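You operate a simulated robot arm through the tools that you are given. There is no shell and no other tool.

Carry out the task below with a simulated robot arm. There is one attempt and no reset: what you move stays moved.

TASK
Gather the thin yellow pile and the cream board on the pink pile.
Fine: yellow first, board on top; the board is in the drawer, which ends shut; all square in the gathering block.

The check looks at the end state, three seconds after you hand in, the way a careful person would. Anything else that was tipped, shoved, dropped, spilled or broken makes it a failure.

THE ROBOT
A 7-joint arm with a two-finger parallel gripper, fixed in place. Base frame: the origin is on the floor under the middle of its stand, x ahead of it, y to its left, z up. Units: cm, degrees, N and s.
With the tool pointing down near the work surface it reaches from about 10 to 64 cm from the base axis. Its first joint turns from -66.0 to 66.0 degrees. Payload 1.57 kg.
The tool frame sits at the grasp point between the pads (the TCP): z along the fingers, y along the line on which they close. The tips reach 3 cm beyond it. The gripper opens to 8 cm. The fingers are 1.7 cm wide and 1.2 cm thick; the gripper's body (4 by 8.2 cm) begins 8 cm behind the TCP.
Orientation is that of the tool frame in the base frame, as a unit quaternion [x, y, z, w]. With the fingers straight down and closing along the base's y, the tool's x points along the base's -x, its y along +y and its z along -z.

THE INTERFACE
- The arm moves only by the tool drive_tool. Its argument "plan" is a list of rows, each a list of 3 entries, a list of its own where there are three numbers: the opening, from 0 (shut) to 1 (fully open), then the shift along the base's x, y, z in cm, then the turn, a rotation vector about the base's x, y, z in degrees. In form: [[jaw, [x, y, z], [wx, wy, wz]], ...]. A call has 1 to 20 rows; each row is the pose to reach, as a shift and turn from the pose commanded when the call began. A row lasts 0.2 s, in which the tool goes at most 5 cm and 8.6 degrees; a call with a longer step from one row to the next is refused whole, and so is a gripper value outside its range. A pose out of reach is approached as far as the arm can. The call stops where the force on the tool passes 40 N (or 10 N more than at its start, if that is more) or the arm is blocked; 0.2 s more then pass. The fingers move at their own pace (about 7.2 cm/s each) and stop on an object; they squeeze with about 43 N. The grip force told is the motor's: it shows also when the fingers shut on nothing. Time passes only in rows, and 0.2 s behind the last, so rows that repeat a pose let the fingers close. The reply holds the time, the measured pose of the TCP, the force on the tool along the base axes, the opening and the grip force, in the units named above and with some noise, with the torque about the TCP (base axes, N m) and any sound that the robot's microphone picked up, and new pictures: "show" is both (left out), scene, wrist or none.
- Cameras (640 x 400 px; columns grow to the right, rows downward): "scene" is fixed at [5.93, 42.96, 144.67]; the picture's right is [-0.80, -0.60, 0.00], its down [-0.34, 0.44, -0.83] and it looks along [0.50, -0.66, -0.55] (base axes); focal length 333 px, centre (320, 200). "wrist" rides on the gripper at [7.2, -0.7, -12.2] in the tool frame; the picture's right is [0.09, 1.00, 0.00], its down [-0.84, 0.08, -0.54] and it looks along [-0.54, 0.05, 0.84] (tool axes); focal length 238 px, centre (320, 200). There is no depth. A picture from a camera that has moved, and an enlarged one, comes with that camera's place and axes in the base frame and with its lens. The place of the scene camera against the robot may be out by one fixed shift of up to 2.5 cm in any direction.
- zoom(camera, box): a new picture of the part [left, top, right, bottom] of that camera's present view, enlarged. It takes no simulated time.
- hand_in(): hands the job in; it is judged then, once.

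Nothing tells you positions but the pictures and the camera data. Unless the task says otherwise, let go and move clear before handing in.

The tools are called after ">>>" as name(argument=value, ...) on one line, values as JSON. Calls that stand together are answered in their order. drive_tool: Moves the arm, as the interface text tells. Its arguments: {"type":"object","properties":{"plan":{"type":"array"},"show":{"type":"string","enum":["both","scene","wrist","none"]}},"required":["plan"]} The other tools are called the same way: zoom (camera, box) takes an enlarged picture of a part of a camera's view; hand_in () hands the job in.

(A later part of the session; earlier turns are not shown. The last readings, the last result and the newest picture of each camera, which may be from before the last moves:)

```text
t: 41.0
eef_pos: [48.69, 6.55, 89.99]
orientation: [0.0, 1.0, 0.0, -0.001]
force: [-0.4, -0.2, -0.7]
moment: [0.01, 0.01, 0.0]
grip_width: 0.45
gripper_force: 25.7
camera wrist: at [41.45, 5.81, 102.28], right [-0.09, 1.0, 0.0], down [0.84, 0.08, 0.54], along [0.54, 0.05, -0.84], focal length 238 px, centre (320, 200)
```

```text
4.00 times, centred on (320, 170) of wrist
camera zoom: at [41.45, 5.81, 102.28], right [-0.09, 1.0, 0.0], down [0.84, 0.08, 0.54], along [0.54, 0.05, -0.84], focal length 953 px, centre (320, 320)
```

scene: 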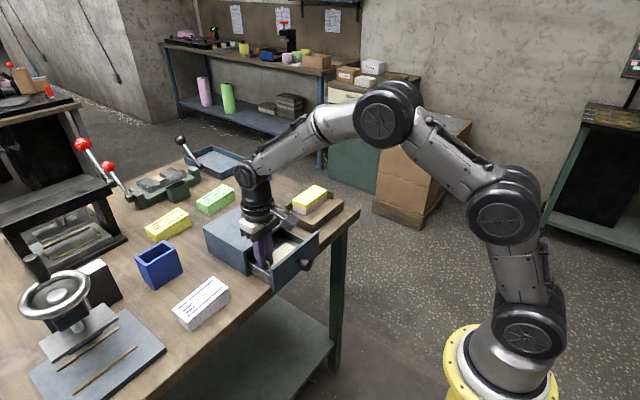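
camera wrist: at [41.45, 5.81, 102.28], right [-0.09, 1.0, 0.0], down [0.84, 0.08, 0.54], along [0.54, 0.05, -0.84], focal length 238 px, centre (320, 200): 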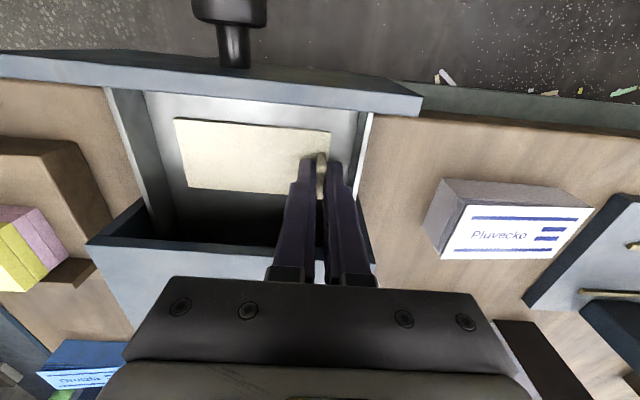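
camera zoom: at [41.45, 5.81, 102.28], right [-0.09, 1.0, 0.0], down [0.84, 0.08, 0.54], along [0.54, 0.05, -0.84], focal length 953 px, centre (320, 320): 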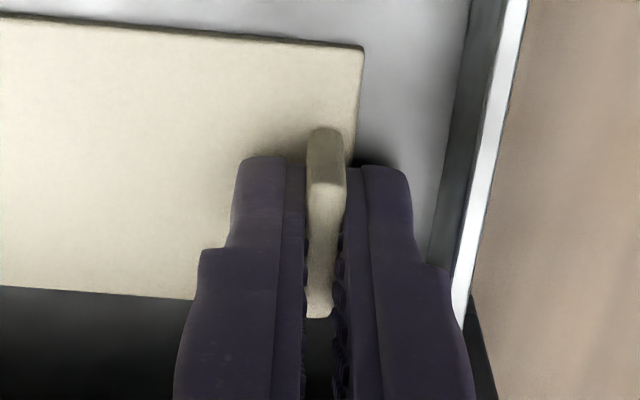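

The tab is gripped (0.45 cm). Now a slow 1 cm lift to verify the board comes along level.

>>> drive_tool(plan=[[0, [0, 0, 0.15], [0, 0, 0]], [0, [0, 0, 0.3], [0, 0, 0]], [0, [-0.1, 0, 0.5], [0, 0, 0]], [0, [-0.2, 0, 0.7], [0, 0, 0]], [0, [-0.3, 0, 0.9], [0, 0, 0]], [0, [-0.3, 0, 0.9], [0, 0, 0]]], show="both")

>>> zoom(camera="wrist", box=[150, 80, 400, 240])

>>> zoom(camera="scene", box=[255, 215, 315, 275])

```text
t: 42.4
eef_pos: [48.38, 6.4, 90.81]
orientation: [0.0, 1.0, 0.0, 0.0]
force: [0.5, 0.0, 0.0]
moment: [-0.03, 0.05, 0.02]
grip_width: 0.43
gripper_force: 24.7
camera wrist: at [41.14, 5.71, 103.14], right [-0.09, 1.0, 0.0], down [0.84, 0.08, 0.54], along [0.54, 0.05, -0.84], focal length 238 px, centre (320, 200)
```

scene: 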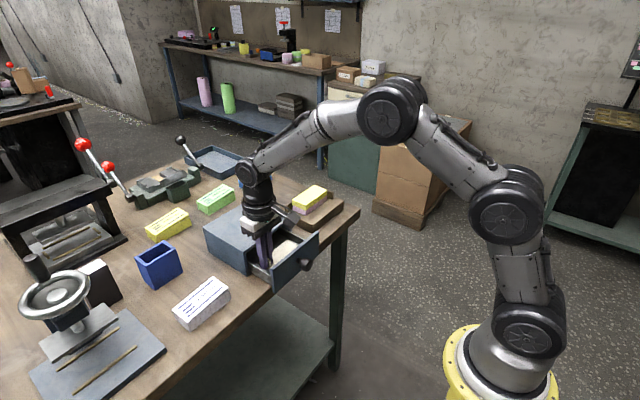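
wrist: 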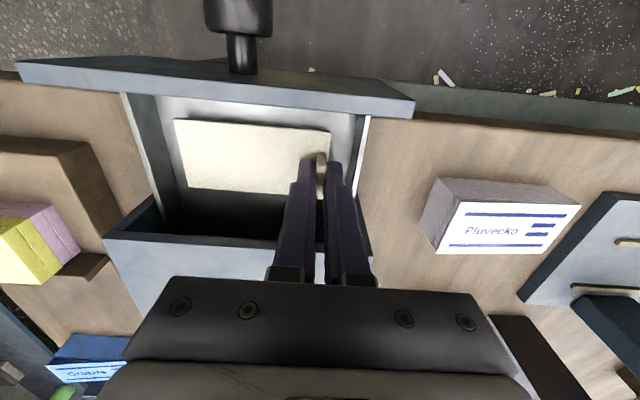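

```text
2.50 times, centred on (275, 160) of wrist
camera zoom: at [41.14, 5.71, 103.14], right [-0.09, 1.0, 0.0], down [0.84, 0.08, 0.54], along [0.54, 0.05, -0.84], focal length 596 px, centre (432, 300)
```

zoom: 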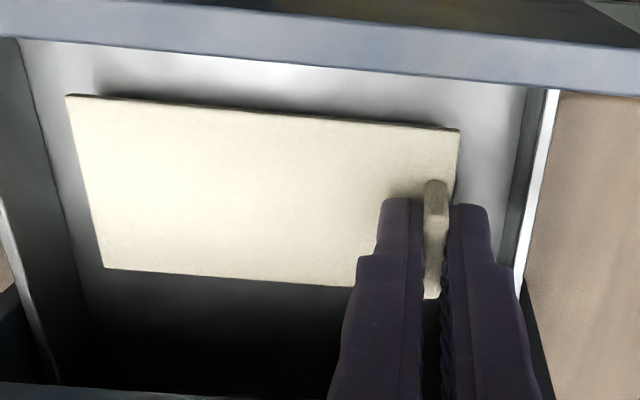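

```text
6.67 times, centred on (285, 245) of scene
camera zoom: at [5.93, 42.96, 144.67], right [-0.8, -0.6, 0.0], down [-0.34, 0.44, -0.83], along [0.5, -0.66, -0.55], focal length 2218 px, centre (553, -100)
```

zoom: 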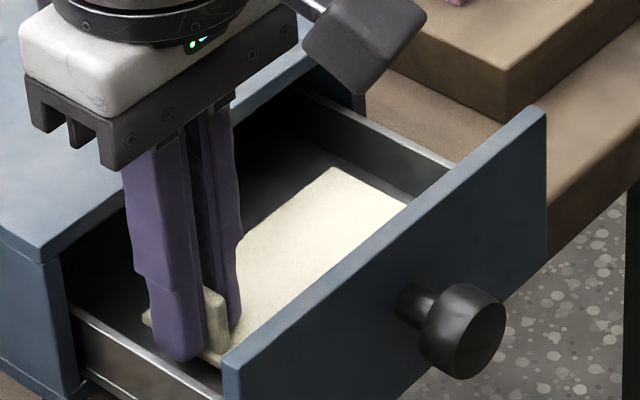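

The board is lifting cleanly. I'll shift it slightly toward −x to clear the box edge and raise it well above everything.

>>> drive_tool(plan=[[0, [-0.5, 0, 0.4], [0, 0, 0]], [0, [-0.9, 0, 0.8], [0, 0, 0]], [0, [-0.9, 0, 1.8], [0, 0, 0]], [0, [-0.9, 0, 3.0], [0, 0, 0]], [0, [-0.9, 0, 4.4], [0, 0, 0]], [0, [-0.9, 0, 5.8], [0, 0, 0]], [0, [-0.9, 0, 7.2], [0, 0, 0]], [0, [-0.9, 0, 8.6], [0, 0, 0]], [0, [-0.9, 0, 10], [0, 0, 0]], [0, [-0.9, 0, 11], [0, 0, 0]], [0, [-0.9, 0, 11], [0, 0, 0]]], show="both")

>>> zoom(camera="scene", box=[235, 170, 345, 270])

>>> zoom(camera="wrist", box=[150, 80, 400, 240])

```text
t: 44.8
eef_pos: [47.26, 6.54, 101.95]
orientation: [0.0, 1.0, 0.0, 0.0]
force: [0.4, 0.8, -0.5]
moment: [-0.01, 0.02, -0.01]
grip_width: 0.47
gripper_force: 25.5
camera wrist: at [40.13, 5.82, 114.31], right [-0.09, 1.0, 0.0], down [0.84, 0.08, 0.54], along [0.54, 0.05, -0.84], focal length 238 px, centre (320, 200)
```

scene: 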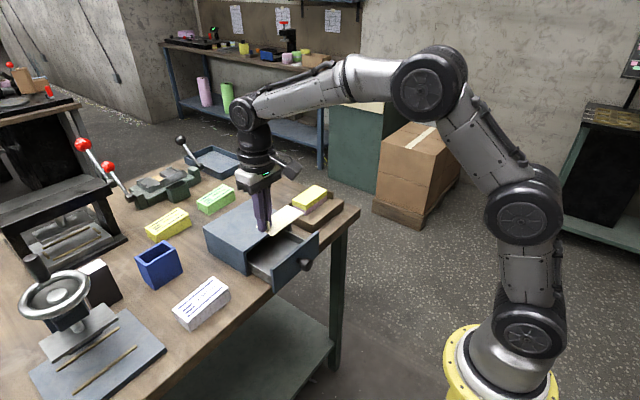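
wrist: 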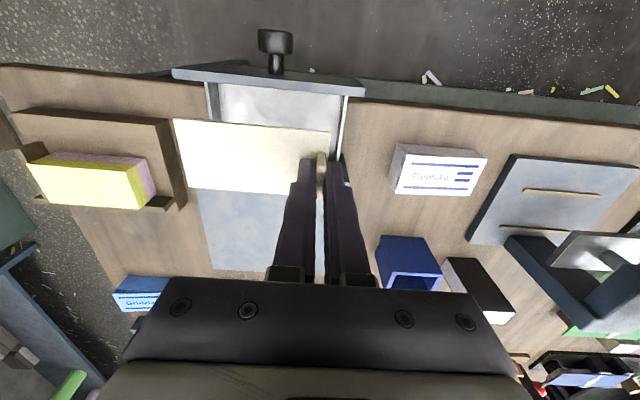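

```text
4.00 times, centred on (290, 220) of scene
camera zoom: at [5.93, 42.96, 144.67], right [-0.8, -0.6, 0.0], down [-0.34, 0.44, -0.83], along [0.5, -0.66, -0.55], focal length 1331 px, centre (440, 120)
```

zoom: 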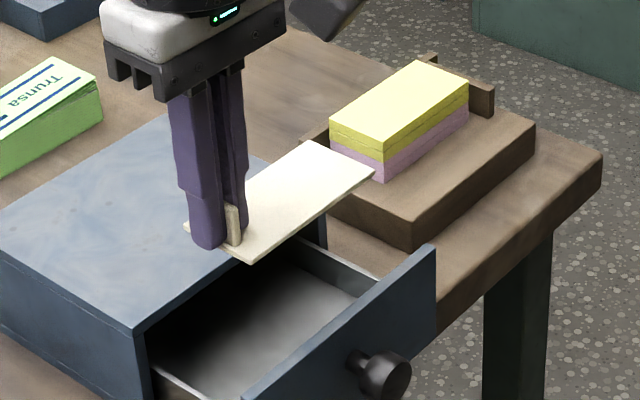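

```text
2.50 times, centred on (275, 160) of wrist
camera zoom: at [40.13, 5.82, 114.31], right [-0.09, 1.0, 0.0], down [0.84, 0.08, 0.54], along [0.54, 0.05, -0.84], focal length 596 px, centre (432, 300)
```

zoom: 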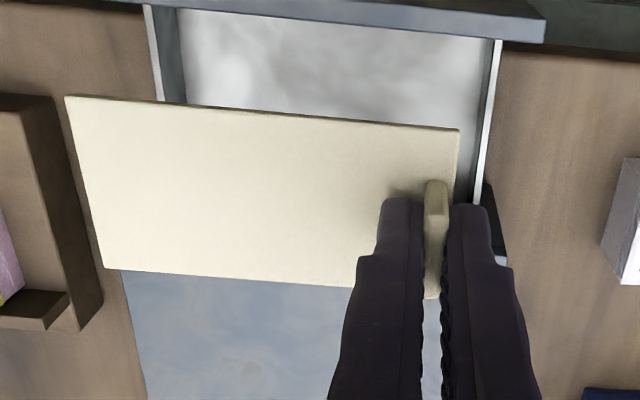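

The board is held level and its centre is about 4.5 cm on the −y side of the tool. I'll carry it over the box to hover above the stack at about tool position (55.57, −14.07).

>>> drive_tool(plan=[[0, [0.7, -1.8, 0], [0, 0, 0]], [0, [1.5, -3.7, 0], [0, 0, 0]], [0, [2.2, -5.6, 0], [0, 0, 0]], [0, [2.9, -7.5, 0], [0, 0, 0]], [0, [3.7, -9.4, 0], [0, 0, 0]], [0, [4.4, -11.3, 0], [0, 0, 0]], [0, [5.2, -13.2, 0], [0, 0, 0]], [0, [5.9, -15.1, 0], [0, 0, 0]], [0, [6.7, -17.0, 0], [0, 0, 0]], [0, [7.4, -18.9, 0], [0, 0, 0]], [0, [8.07, -20.53, 0], [0, 0, 0]], [0, [8.07, -20.53, -1.5], [0, 0, 0]], [0, [8.07, -20.53, -3], [0, 0, 0]], [0, [8.07, -20.53, -4.4], [0, 0, 0]], [0, [8.07, -20.53, -4.4], [0, 0, 0]]], show="both")

>>> zoom(camera="scene", box=[275, 170, 350, 225])

>>> zoom(camera="wrist", box=[150, 80, 400, 240])

```text
t: 48.0
eef_pos: [55.51, -14.05, 97.6]
orientation: [0.0, 1.0, 0.0, 0.0]
force: [-0.4, 0.7, 0.3]
moment: [0.03, 0.02, -0.03]
grip_width: 0.42
gripper_force: 24.7
camera wrist: at [48.38, -14.78, 109.84], right [-0.09, 1.0, 0.0], down [0.84, 0.08, 0.54], along [0.54, 0.05, -0.84], focal length 238 px, centre (320, 200)
```

scene: 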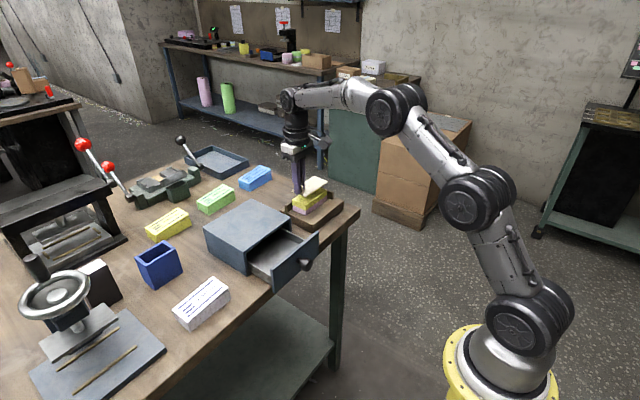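
wrist: 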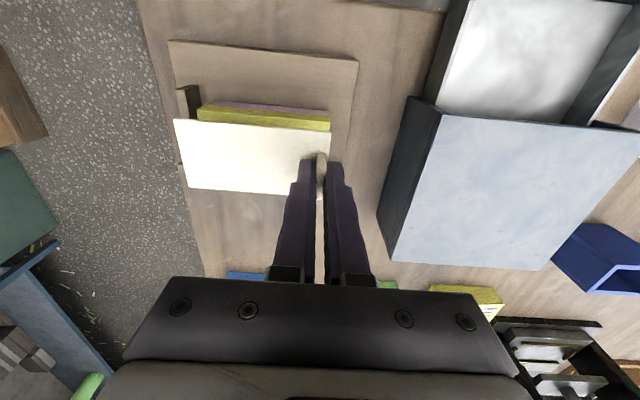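

```text
7.27 times, centred on (312, 198) of scene
camera zoom: at [5.93, 42.96, 144.67], right [-0.8, -0.6, 0.0], down [-0.34, 0.44, -0.83], along [0.5, -0.66, -0.55], focal length 2420 px, centre (374, 218)
```

zoom: 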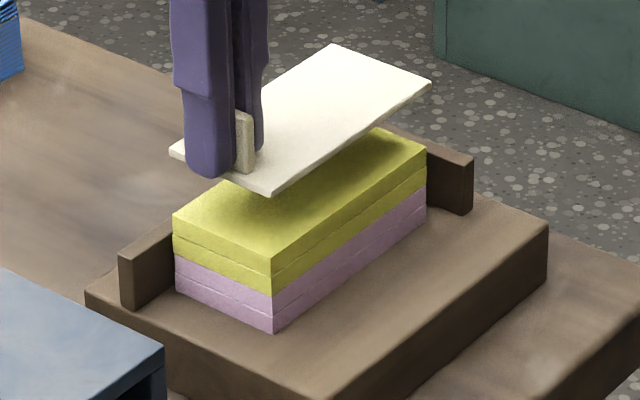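

```text
2.50 times, centred on (275, 160) of wrist
camera zoom: at [48.38, -14.78, 109.84], right [-0.09, 1.0, 0.0], down [0.84, 0.08, 0.54], along [0.54, 0.05, -0.84], focal length 596 px, centre (432, 300)
```

zoom: 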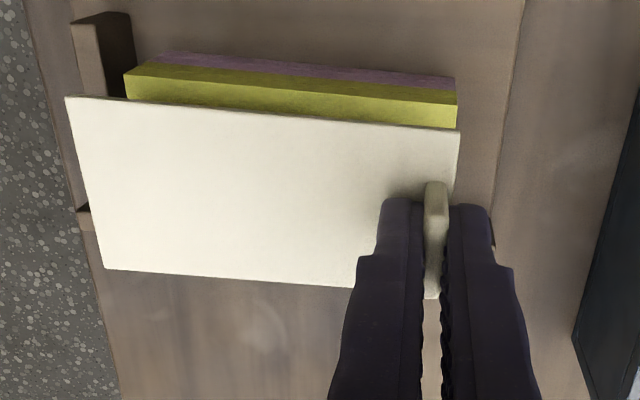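

The board hovers above the stack. I'll zoom in on the near edges to measure the relative offset.

>>> zoom(camera="wrist", box=[165, 85, 255, 145])

>>> zoom(camera="wrist", box=[280, 85, 370, 145])

>>> zoom(camera="scene", box=[290, 170, 335, 220])

```text
6.67 times, centred on (210, 115) of wrist
camera zoom: at [48.38, -14.78, 109.84], right [-0.09, 1.0, 0.0], down [0.84, 0.08, 0.54], along [0.54, 0.05, -0.84], focal length 1589 px, centre (1053, 767)
```

zoom: 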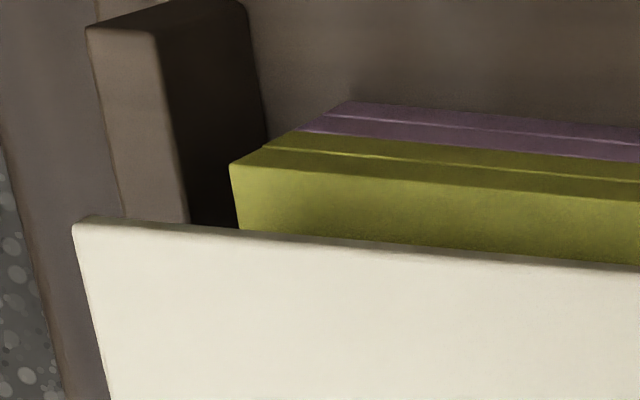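

```text
6.67 times, centred on (325, 115) of wrist
camera zoom: at [48.38, -14.78, 109.84], right [-0.09, 1.0, 0.0], down [0.84, 0.08, 0.54], along [0.54, 0.05, -0.84], focal length 1589 px, centre (287, 767)
```

zoom: 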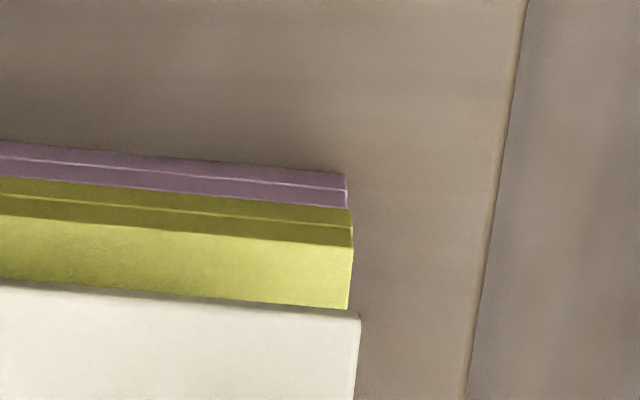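

```text
8.00 times, centred on (312, 195) of scene
camera zoom: at [5.93, 42.96, 144.67], right [-0.8, -0.6, 0.0], down [-0.34, 0.44, -0.83], along [0.5, -0.66, -0.55], focal length 2661 px, centre (380, 240)
```

zoom: 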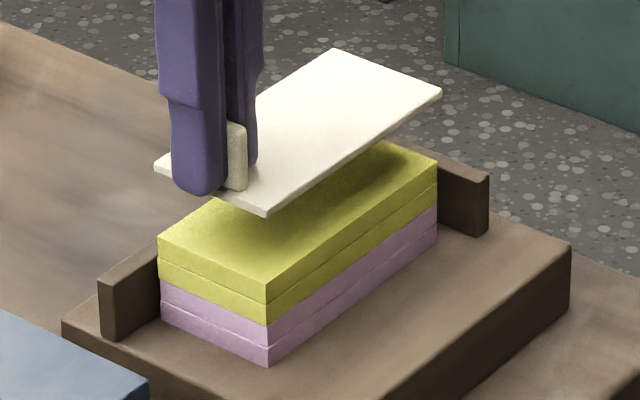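

The board is about 0.12 cm too far toward −y and otherwise square. I'll correct that and lower to just above contact.

>>> drive_tool(plan=[[0, [0.01, 0.12, -0.6], [0, 0, 0]], [0, [0.01, 0.12, -1.2], [0, 0, 0]], [0, [0.01, 0.12, -1.7], [0, 0, 0]], [0, [0.01, 0.12, -2.0], [0, 0, 0]], [0, [0.01, 0.12, -2.0], [0, 0, 0]]], show="both")

>>> zoom(camera="scene", box=[290, 175, 335, 220])

>>> zoom(camera="wrist", box=[150, 80, 400, 240])

```text
t: 49.2
eef_pos: [55.64, -13.96, 95.5]
orientation: [-0.001, 1.0, 0.0, 0.0]
force: [0.7, 0.3, 0.2]
moment: [0.04, -0.02, 0.01]
grip_width: 0.45
gripper_force: 25.0
camera wrist: at [48.37, -14.63, 107.77], right [-0.09, 1.0, 0.0], down [0.84, 0.08, 0.54], along [0.54, 0.05, -0.84], focal length 238 px, centre (320, 200)
```

scene: 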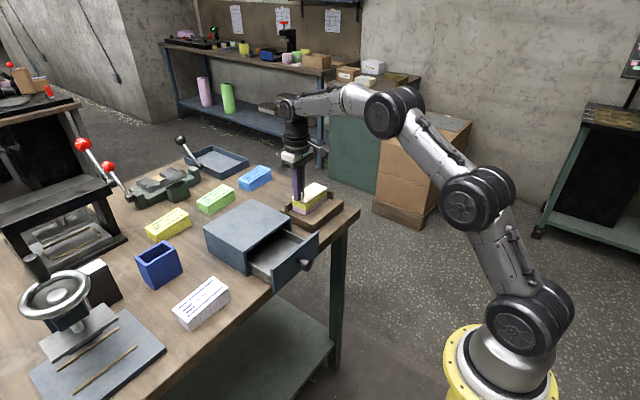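
wrist: 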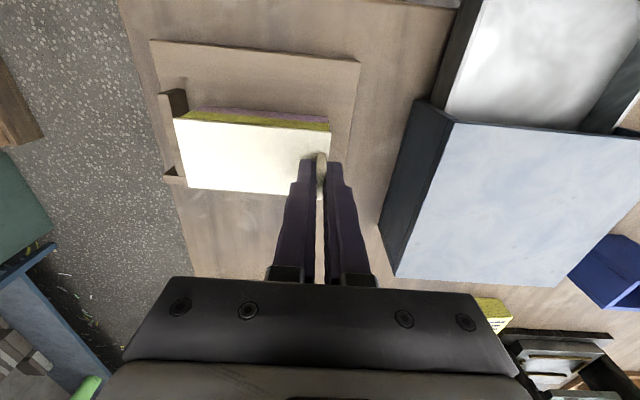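

```text
8.89 times, centred on (312, 198) of scene
camera zoom: at [5.93, 42.96, 144.67], right [-0.8, -0.6, 0.0], down [-0.34, 0.44, -0.83], along [0.5, -0.66, -0.55], focal length 2957 px, centre (387, 222)
```

zoom: 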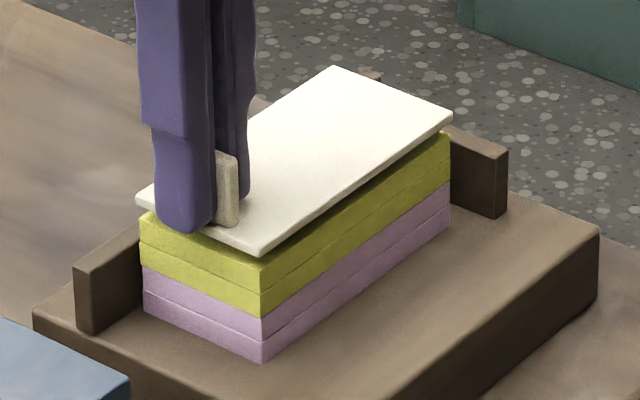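

```text
2.50 times, centred on (275, 160) of wrist
camera zoom: at [48.37, -14.63, 107.77], right [-0.09, 1.0, 0.0], down [0.84, 0.08, 0.54], along [0.54, 0.05, -0.84], focal length 596 px, centre (432, 300)
```

zoom: 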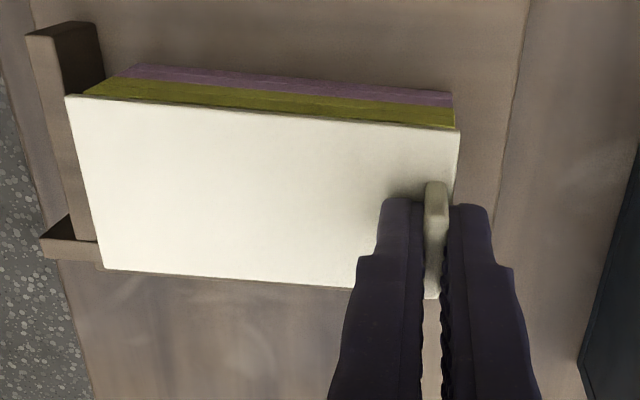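

Alignment is now good, gap about 0.35 cm. I'll creep down until light contact.

>>> drive_tool(plan=[[0, [0, 0, -0.1], [0, 0, 0]], [0, [0, 0, -0.2], [0, 0, 0]], [0, [0, 0, -0.25], [0, 0, 0]]], show="none")

```text
t: 50.0
eef_pos: [55.42, -13.92, 95.29]
orientation: [0.0, 1.0, 0.0, 0.0]
force: [-0.3, 0.3, 0.2]
moment: [0.01, -0.04, 0.0]
grip_width: 0.43
gripper_force: 25.7
```

>>> drive_tool(plan=[[0, [0, 0, -0.07], [0, 0, 0]], [0, [0, 0, -0.12], [0, 0, 0]]], show="scene")

>>> zoom(camera="scene", box=[290, 175, 335, 220])

```text
t: 50.6
eef_pos: [55.6, -13.82, 95.11]
orientation: [0.0, 1.0, -0.001, 0.0]
force: [0.0, -0.3, -0.7]
moment: [0.01, 0.02, -0.02]
grip_width: 0.44
gripper_force: 25.0
```

scene: 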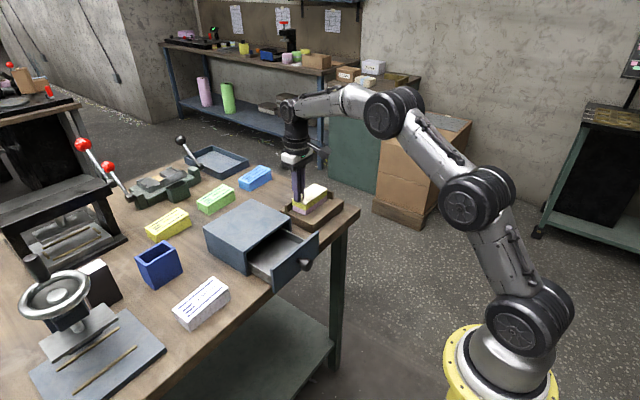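

```text
8.89 times, centred on (312, 198) of scene
camera zoom: at [5.93, 42.96, 144.67], right [-0.8, -0.6, 0.0], down [-0.34, 0.44, -0.83], along [0.5, -0.66, -0.55], focal length 2957 px, centre (387, 222)
```

zoom: 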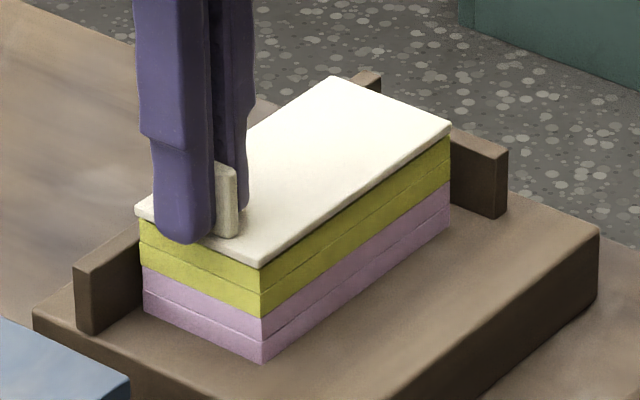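

Nearly touching; another millimetre.

>>> drive_tool(plan=[[0, [0, 0, -0.05], [0, 0, 0]], [0, [0, 0, -0.1], [0, 0, 0]]], show="none")

```text
t: 51.2
eef_pos: [55.52, -13.95, 95.15]
orientation: [0.0, 1.0, 0.001, 0.0]
force: [0.3, 0.2, -0.6]
moment: [0.02, 0.02, 0.01]
grip_width: 0.43
gripper_force: 25.1
```

>>> drive_tool(plan=[[0, [0, 0, -0.05], [0, 0, 0]], [0, [0, 0, -0.1], [0, 0, 0]]], show="none")

```text
t: 51.8
eef_pos: [55.43, -13.83, 94.95]
orientation: [0.0, 1.0, 0.0, 0.001]
force: [-0.5, 1.0, 1.7]
moment: [-0.02, 0.03, -0.01]
grip_width: 0.45
gripper_force: 25.0
```

A slight upward force suggests first contact. Let me look.

>>> zoom(camera="scene", box=[290, 175, 335, 220])

>>> zoom(camera="wrist", box=[150, 80, 400, 240])

```text
8.89 times, centred on (312, 198) of scene
camera zoom: at [5.93, 42.96, 144.67], right [-0.8, -0.6, 0.0], down [-0.34, 0.44, -0.83], along [0.5, -0.66, -0.55], focal length 2957 px, centre (387, 222)
```

zoom: 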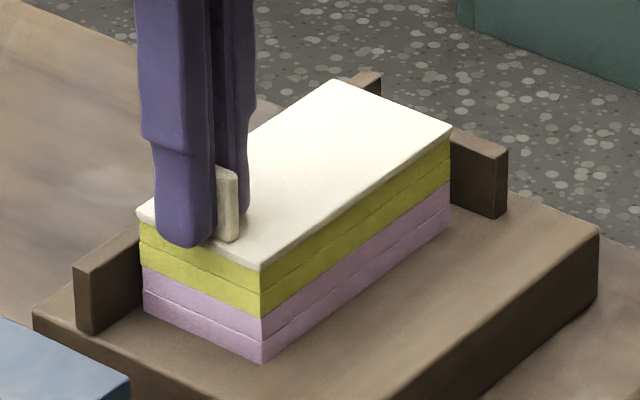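

```text
2.50 times, centred on (275, 160) of wrist
camera zoom: at [48.34, -14.59, 107.26], right [-0.09, 1.0, 0.0], down [0.84, 0.08, 0.54], along [0.54, 0.05, -0.84], focal length 596 px, centre (432, 300)
```

zoom: 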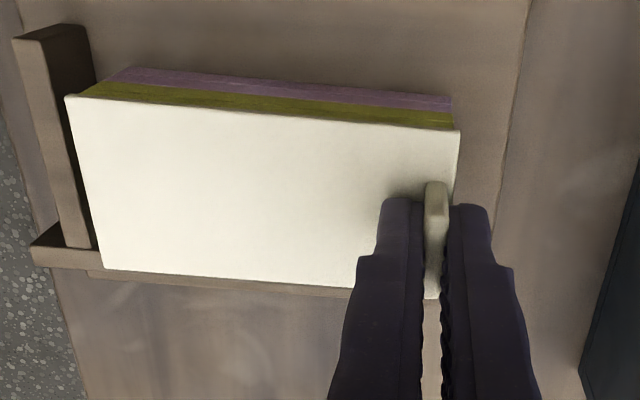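

The board rests on the yellow pile. I'll open the jaws slightly, wait, then rise straight up.

>>> drive_tool(plan=[[0, [0, 0, -0.03], [0, 0, 0]], [0.15, [0, 0, -0.03], [0, 0, 0]], [0.15, [0, 0, -0.03], [0, 0, 0]], [0.15, [0, 0, 0.3], [0, 0, 0]], [0.15, [0, 0, 0.9], [0, 0, 0]], [0.15, [0, 0, 1.8], [0, 0, 0]], [0.15, [0, 0, 3], [0, 0, 0]], [0.15, [0, 0, 5], [0, 0, 0]], [0.15, [0, 0, 7.5], [0, 0, 0]], [0.15, [0, 0, 10], [0, 0, 0]], [0.15, [0, 0, 10], [0, 0, 0]]], show="both")

>>> zoom(camera="scene", box=[290, 175, 335, 220])

>>> zoom(camera="wrist", box=[160, 60, 400, 220])

```text
t: 54.2
eef_pos: [55.47, -13.89, 104.83]
orientation: [0.0, 1.0, 0.001, 0.0]
force: [-0.2, 0.9, 0.4]
moment: [-0.02, 0.02, 0.03]
grip_width: 1.21
gripper_force: 0.0
camera wrist: at [48.23, -14.59, 117.16], right [-0.09, 1.0, 0.0], down [0.84, 0.08, 0.54], along [0.54, 0.05, -0.84], focal length 238 px, centre (320, 200)
```

scene: 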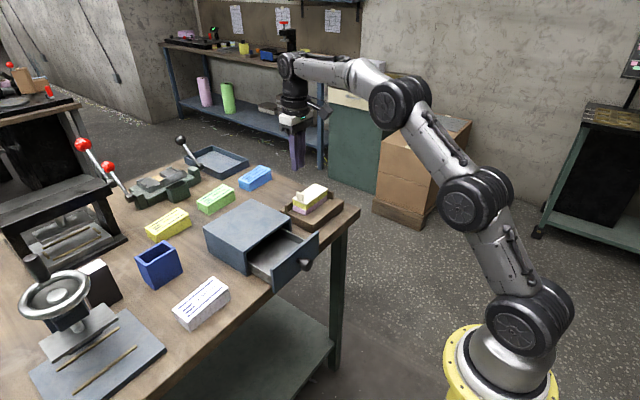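
wrist: 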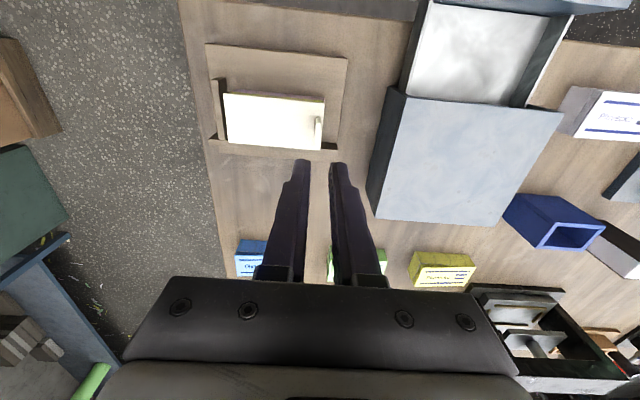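

```text
8.89 times, centred on (312, 198) of scene
camera zoom: at [5.93, 42.96, 144.67], right [-0.8, -0.6, 0.0], down [-0.34, 0.44, -0.83], along [0.5, -0.66, -0.55], focal length 2957 px, centre (387, 222)
```

zoom: 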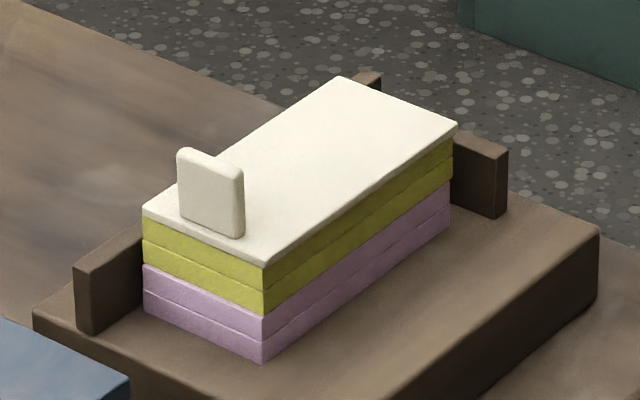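

```text
2.50 times, centred on (280, 140) of wrist
camera zoom: at [48.23, -14.59, 117.16], right [-0.09, 1.0, 0.0], down [0.84, 0.08, 0.54], along [0.54, 0.05, -0.84], focal length 596 px, centre (420, 350)
```

zoom: 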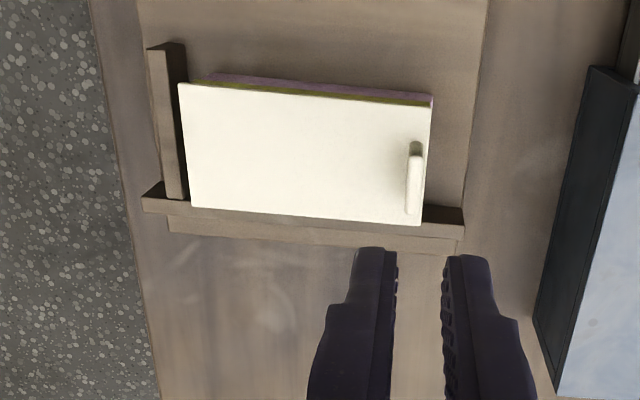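

The board sits on the stack but shifted slightly on release (about 2 mm). I'll zoom in to quantify the offsets of the layers.

>>> zoom(camera="scene", box=[302, 195, 326, 217])

>>> zoom(camera="scene", box=[320, 178, 346, 202])

>>> zoom(camera="wrist", box=[205, 75, 345, 160])

```text
16.00 times, centred on (314, 206) of scene
camera zoom: at [5.93, 42.96, 144.67], right [-0.8, -0.6, 0.0], down [-0.34, 0.44, -0.83], along [0.5, -0.66, -0.55], focal length 5323 px, centre (416, 104)
```

zoom: 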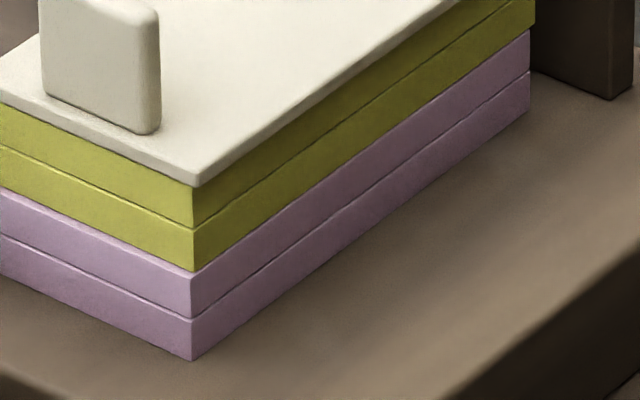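

```text
16.00 times, centred on (333, 190) of scene
camera zoom: at [5.93, 42.96, 144.67], right [-0.8, -0.6, 0.0], down [-0.34, 0.44, -0.83], along [0.5, -0.66, -0.55], focal length 5323 px, centre (112, 360)
```

zoom: 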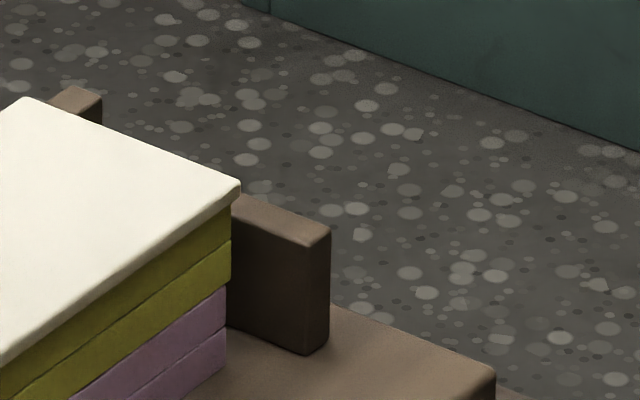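

```text
4.57 times, centred on (275, 118) of wrist
camera zoom: at [48.23, -14.59, 117.16], right [-0.09, 1.0, 0.0], down [0.84, 0.08, 0.54], along [0.54, 0.05, -0.84], focal length 1090 px, centre (526, 577)
```

zoom: 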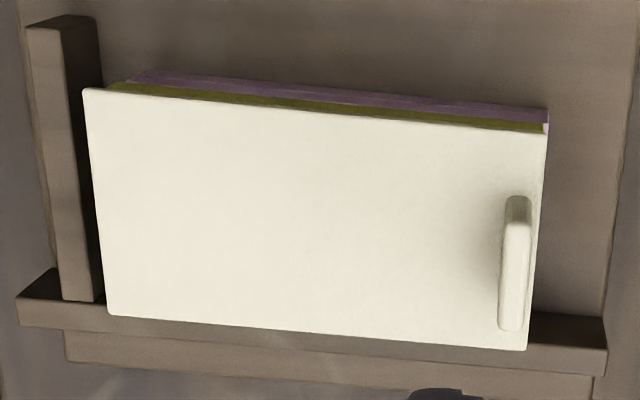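

All three layers agree within about 2 mm and share the same yaw, so the stack is square. Now the drawer: I'll go back over the knob (which should be at about x 40.4, y 1.94), open, and descend partway.

>>> drive_tool(plan=[[0.15, [-2, 2, 1], [0, 0, 0]], [0.6, [-5, 5, 1], [0, 0, 0]], [1, [-8, 8.2, 1], [0, 0, 0]], [1, [-11, 11.4, 1], [0, 0, 0]], [1, [-13.5, 14, 0.5], [0, 0, 0]], [1, [-15.18, 15.89, 0], [0, 0, 0]], [1, [-15.18, 15.89, -3.5], [0, 0, 0]], [1, [-15.18, 15.89, -7], [0, 0, 0]], [1, [-15.18, 15.89, -10], [0, 0, 0]], [1, [-15.18, 15.89, -12.5], [0, 0, 0]], [1, [-15.18, 15.89, -12.5], [0, 0, 0]]], show="both")

>>> zoom(camera="wrist", box=[230, 120, 410, 270])

>>> zoom(camera="scene", box=[240, 195, 340, 285])

```text
t: 56.6
eef_pos: [40.59, 1.9, 92.28]
orientation: [0.0, 1.0, -0.001, -0.001]
force: [0.2, -0.6, -1.1]
moment: [0.02, -0.01, -0.04]
grip_width: 7.97
gripper_force: 0.2
camera wrist: at [33.37, 1.3, 104.59], right [-0.09, 1.0, 0.0], down [0.84, 0.08, 0.54], along [0.54, 0.05, -0.84], focal length 238 px, centre (320, 200)
```

scene: 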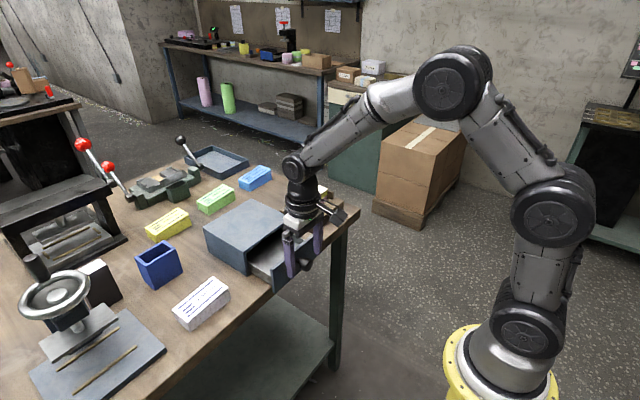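
wrist: 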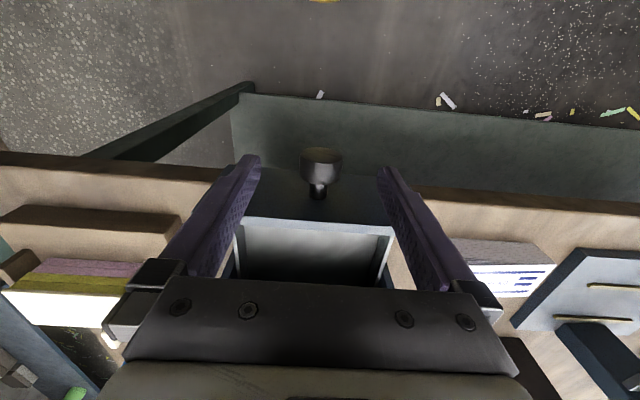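

```text
2.67 times, centred on (320, 195) of wrist
camera zoom: at [33.37, 1.3, 104.59], right [-0.09, 1.0, 0.0], down [0.84, 0.08, 0.54], along [0.54, 0.05, -0.84], focal length 636 px, centre (320, 213)
```

zoom: 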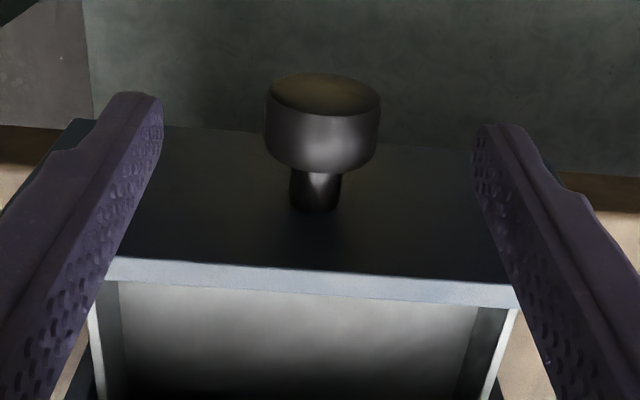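

```text
4.44 times, centred on (290, 240) of scene
camera zoom: at [5.93, 42.96, 144.67], right [-0.8, -0.6, 0.0], down [-0.34, 0.44, -0.83], along [0.5, -0.66, -0.55], focal length 1479 px, centre (453, 22)
```

zoom: 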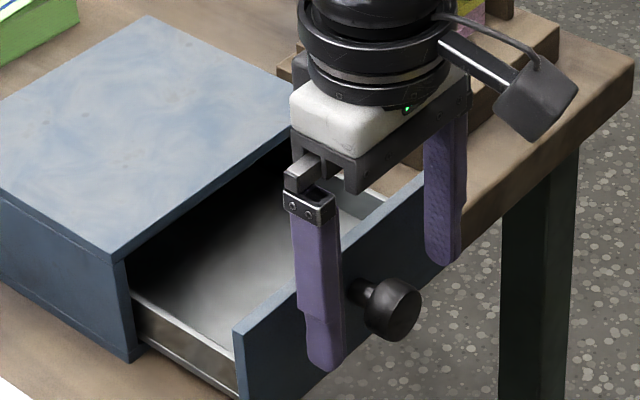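

The view matches the earlier knob approach. I'll descend, grip the knob, and then push the drawer in slowly.

>>> drive_tool(plan=[[1, [0, 0, -1.2], [0, 0, 0]], [1, [0, 0, -2.4], [0, 0, 0]], [1, [0, 0, -3.34], [0, 0, 0]], [1, [0, 0, -3.34], [0, 0, 0]], [0, [0, 0, -3.34], [0, 0, 0]], [0, [0, 0, -3.34], [0, 0, 0]], [0, [0, 0, -3.34], [0, 0, 0]], [0, [0, 0, -3.34], [0, 0, 0]]], show="none")

```text
t: 58.4
eef_pos: [40.39, 2.07, 89.08]
orientation: [0.0, 1.0, 0.0, 0.0]
force: [-0.3, 7.9, -2.1]
moment: [0.05, -0.08, -0.08]
grip_width: 2.96
gripper_force: 38.9
```

Gripped again with a small side load; I'll shift y a hair (+0.02) and push the drawer in steadily.

>>> drive_tool(plan=[[0, [0.3, 0.02, 0], [0, 0, 0]], [0, [0.8, 0.02, 0], [0, 0, 0]], [0, [1.4, 0.02, 0], [0, 0, 0]], [0, [2.0, 0.02, 0], [0, 0, 0]], [0, [2.6, 0.02, 0], [0, 0, 0]], [0, [3.2, 0.02, 0], [0, 0, 0]], [0, [3.8, 0.02, 0], [0, 0, 0]], [0, [4.4, 0.02, 0], [0, 0, 0]], [0, [5.0, 0.02, 0], [0, 0, 0]], [0, [5.6, 0.02, 0], [0, 0, 0]], [0, [6.2, 0.02, 0], [0, 0, 0]], [0, [6.8, 0.02, 0], [0, 0, 0]], [0, [7.3, 0.02, 0], [0, 0, 0]], [0, [7.6, 0.02, 0], [0, 0, 0]], [0, [7.8, 0.02, 0], [0, 0, 0]], [0, [7.9, 0.02, 0], [0, 0, 0]]], show="both")

>>> zoom(camera="scene", box=[195, 190, 315, 290])

>>> zoom(camera="wrist", box=[150, 160, 480, 290])

```text
t: 61.8
eef_pos: [48.19, 1.91, 88.96]
orientation: [0.0, 1.0, 0.0, 0.0]
force: [-1.4, 13.4, -3.5]
moment: [0.05, -0.46, -0.19]
grip_width: 2.92
gripper_force: 39.5
camera wrist: at [41.05, 1.32, 101.34], right [-0.09, 1.0, 0.0], down [0.84, 0.08, 0.54], along [0.54, 0.05, -0.84], focal length 238 px, centre (320, 200)
```

scene: 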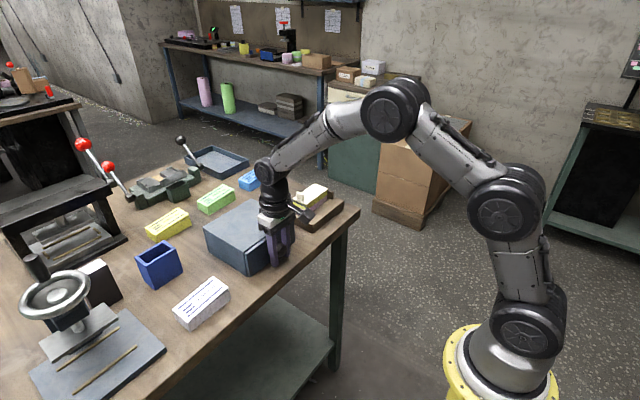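
wrist: 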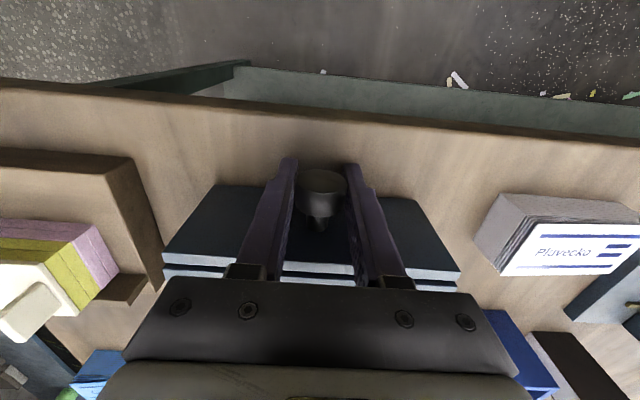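

```text
4.00 times, centred on (255, 240) of scene
camera zoom: at [5.94, 42.99, 144.66], right [-0.8, -0.6, 0.0], down [-0.34, 0.44, -0.83], along [0.5, -0.66, -0.55], focal length 1331 px, centre (580, 40)
```

zoom: 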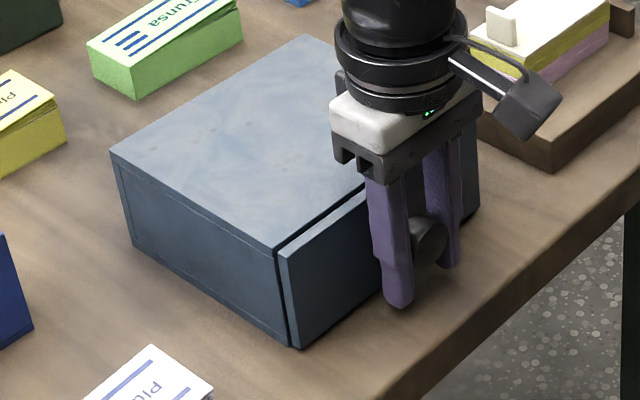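

```text
1.94 times, centred on (315, 225) of wrist
camera zoom: at [41.05, 1.32, 101.34], right [-0.09, 1.0, 0.0], down [0.84, 0.08, 0.54], along [0.54, 0.05, -0.84], focal length 462 px, centre (330, 152)
```

zoom: 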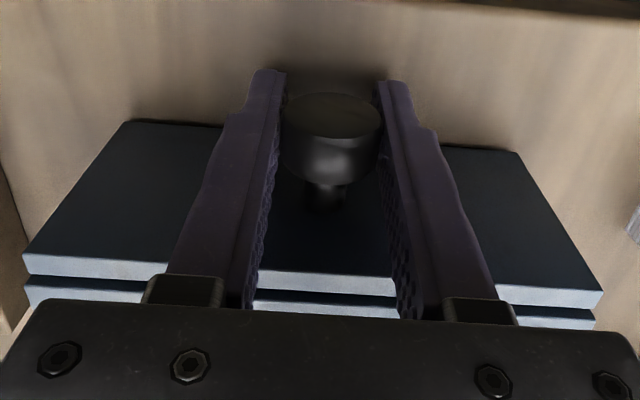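

The drawer is nearly shut (one more millimetre by my count). I'll relieve the side load and push the last bit.

>>> drive_tool(plan=[[0, [0.05, 0.04, 0], [0, 0, 0]], [0, [0.1, 0.04, 0], [0, 0, 0]], [0, [0.1, 0.04, 0], [0, 0, 0]]], show="both")

>>> zoom(camera="scene", box=[225, 195, 305, 275])

>>> zoom(camera="wrist", box=[150, 160, 480, 290])

```text
t: 62.6
eef_pos: [48.41, 2.11, 88.96]
orientation: [0.0, 1.0, -0.001, 0.0]
force: [-4.3, 5.6, -3.0]
moment: [-0.09, -0.64, -0.14]
grip_width: 2.91
gripper_force: 39.1
camera wrist: at [41.17, 1.33, 101.34], right [-0.09, 1.0, 0.0], down [0.84, 0.08, 0.54], along [0.54, 0.05, -0.84], focal length 238 px, centre (320, 200)
```

scene: 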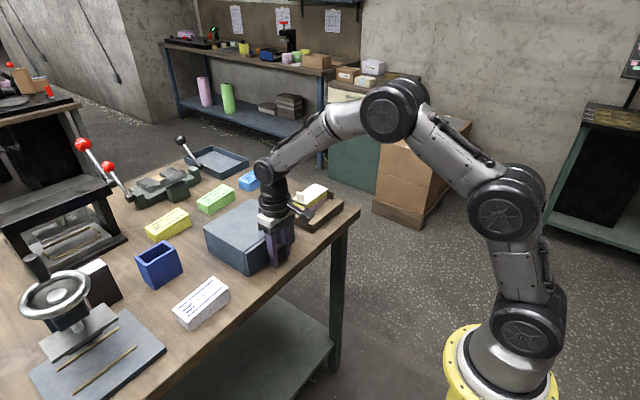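
wrist: 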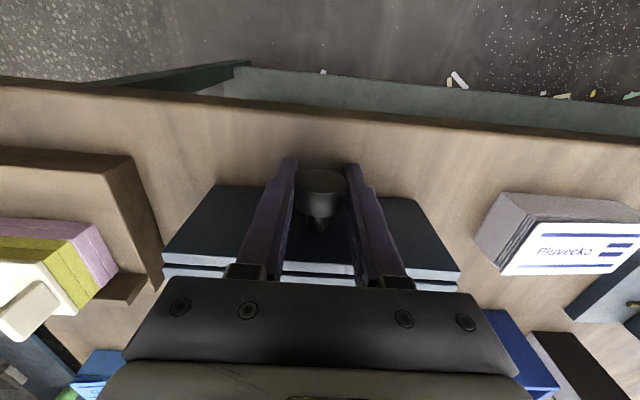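

```text
5.00 times, centred on (265, 235) of scene
camera zoom: at [5.92, 42.97, 144.66], right [-0.8, -0.6, 0.0], down [-0.34, 0.44, -0.83], along [0.5, -0.66, -0.55], focal length 1663 px, centre (595, 25)
```

zoom: 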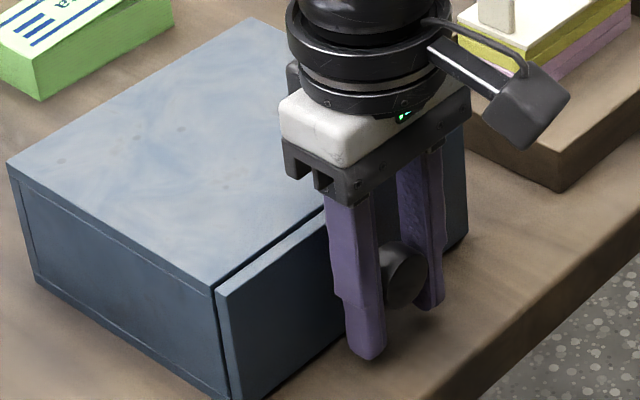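

```text
1.94 times, centred on (315, 225) of wrist
camera zoom: at [41.17, 1.33, 101.34], right [-0.09, 1.0, 0.0], down [0.84, 0.08, 0.54], along [0.54, 0.05, -0.84], focal length 462 px, centre (330, 152)
```

zoom: 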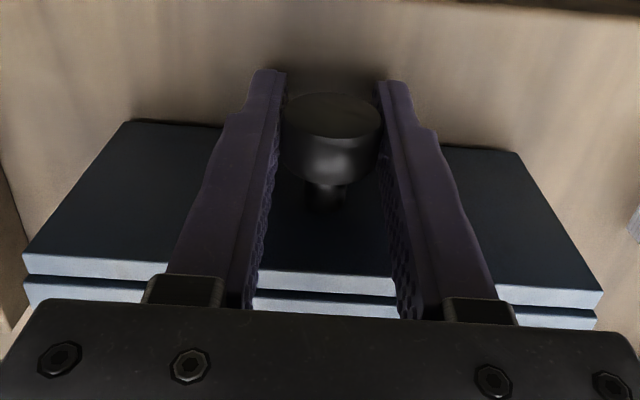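

The drawer now matches its original closed look, and resistance is starting to rise. I'll add a tiny push to make sure it's against its stop.

>>> drive_tool(plan=[[0, [0.04, 0.02, 0], [0, 0, 0]], [0, [0.04, 0.02, 0], [0, 0, 0]]], show="none")

```text
t: 63.2
eef_pos: [48.53, 1.98, 89.09]
orientation: [0.0, 1.0, -0.001, 0.0]
force: [-4.9, -4.0, -2.2]
moment: [-0.07, 0.03, 0.08]
grip_width: 2.95
gripper_force: 39.3
```

>>> drive_tool(plan=[[0, [0.05, 0, 0], [0, 0, 0]], [0, [0.05, 0, 0], [0, 0, 0]]], show="none")

>>> zoom(camera="scene", box=[225, 195, 305, 275])

```text
t: 63.8
eef_pos: [48.4, 2.0, 89.08]
orientation: [0.0, 1.0, 0.0, -0.001]
force: [-9.5, -7.4, -1.7]
moment: [-0.04, -0.56, 0.1]
grip_width: 2.94
gripper_force: 39.3
```

```text
5.00 times, centred on (265, 235) of scene
camera zoom: at [5.91, 42.94, 144.68], right [-0.8, -0.6, 0.0], down [-0.34, 0.44, -0.83], along [0.5, -0.66, -0.55], focal length 1663 px, centre (595, 25)
```

zoom: 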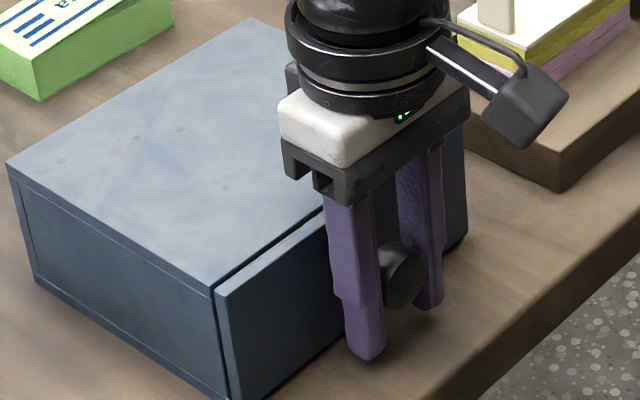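

Resistance rose to about 9.5 N, so the drawer is firmly against its stop. I'll release the knob and lift clear, then inspect everything.

>>> drive_tool(plan=[[0, [-0.05, -0.02, 0], [0, 0, 0]], [1, [-0.05, -0.02, 0], [0, 0, 0]], [1, [-0.05, -0.02, 0], [0, 0, 0]], [1, [-0.05, -0.02, 0], [0, 0, 0]], [1, [-0.05, -0.02, 2], [0, 0, 0]], [1, [-0.05, -0.02, 5], [0, 0, 0]], [1, [-1, -0.02, 8.5], [0, 0, 0]], [1, [-3, 0, 12], [0, 0, 0]], [1, [-5, 0, 15], [0, 0, 0]], [1, [-8, 0, 17], [0, 0, 0]], [1, [-8, 0, 17], [0, 0, 0]]], show="both")

>>> zoom(camera="scene", box=[195, 165, 345, 285])

>>> zoom(camera="wrist", box=[230, 130, 410, 280])

```text
t: 66.2
eef_pos: [40.34, 2.0, 106.16]
orientation: [0.001, 1.0, -0.001, -0.001]
force: [0.2, -0.1, 0.3]
moment: [0.02, 0.03, -0.02]
grip_width: 8.0
gripper_force: 0.0
camera wrist: at [33.17, 1.26, 118.38], right [-0.09, 1.0, 0.0], down [0.84, 0.08, 0.54], along [0.54, 0.05, -0.84], focal length 238 px, centre (320, 200)
```

scene: 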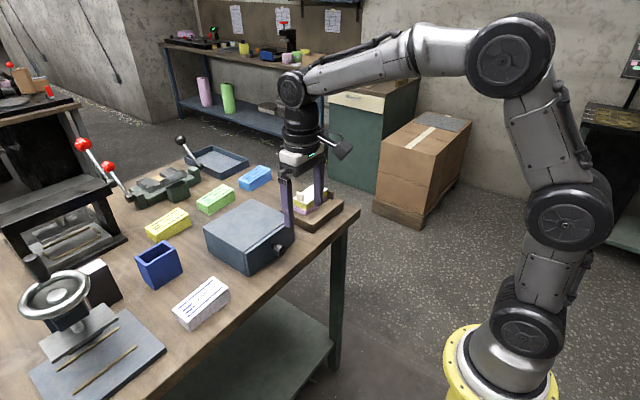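
wrist: 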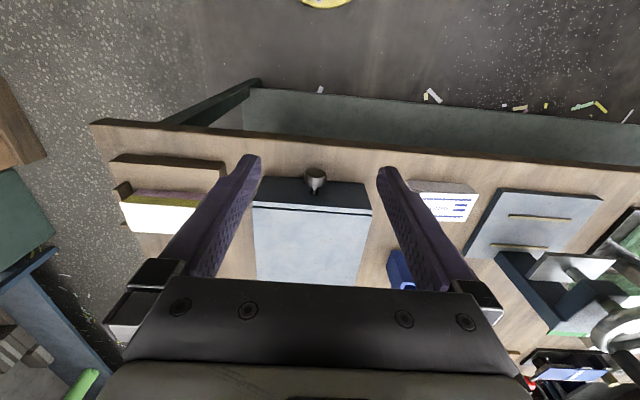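

```text
3.33 times, centred on (270, 225) of scene
camera zoom: at [5.93, 42.96, 144.67], right [-0.8, -0.6, 0.0], down [-0.34, 0.44, -0.83], along [0.5, -0.66, -0.55], focal length 1109 px, centre (487, 117)
```

zoom: 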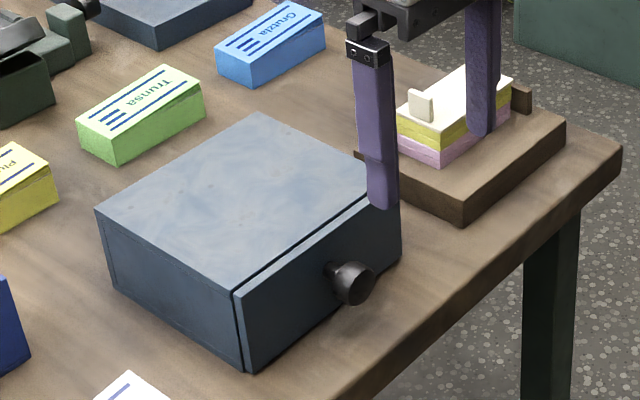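

```text
2.67 times, centred on (320, 205) of wrist
camera zoom: at [33.17, 1.26, 118.38], right [-0.09, 1.0, 0.0], down [0.84, 0.08, 0.54], along [0.54, 0.05, -0.84], focal length 636 px, centre (320, 187)
```

zoom: 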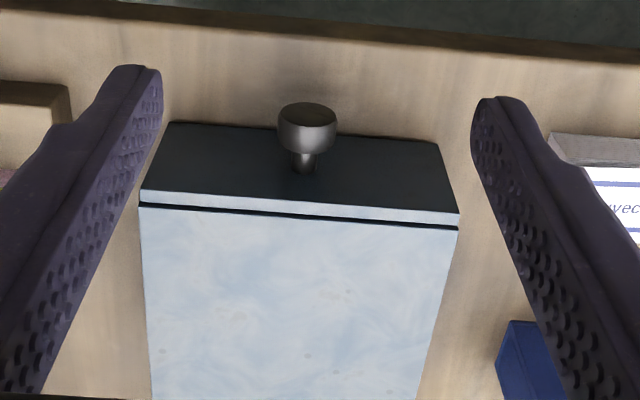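

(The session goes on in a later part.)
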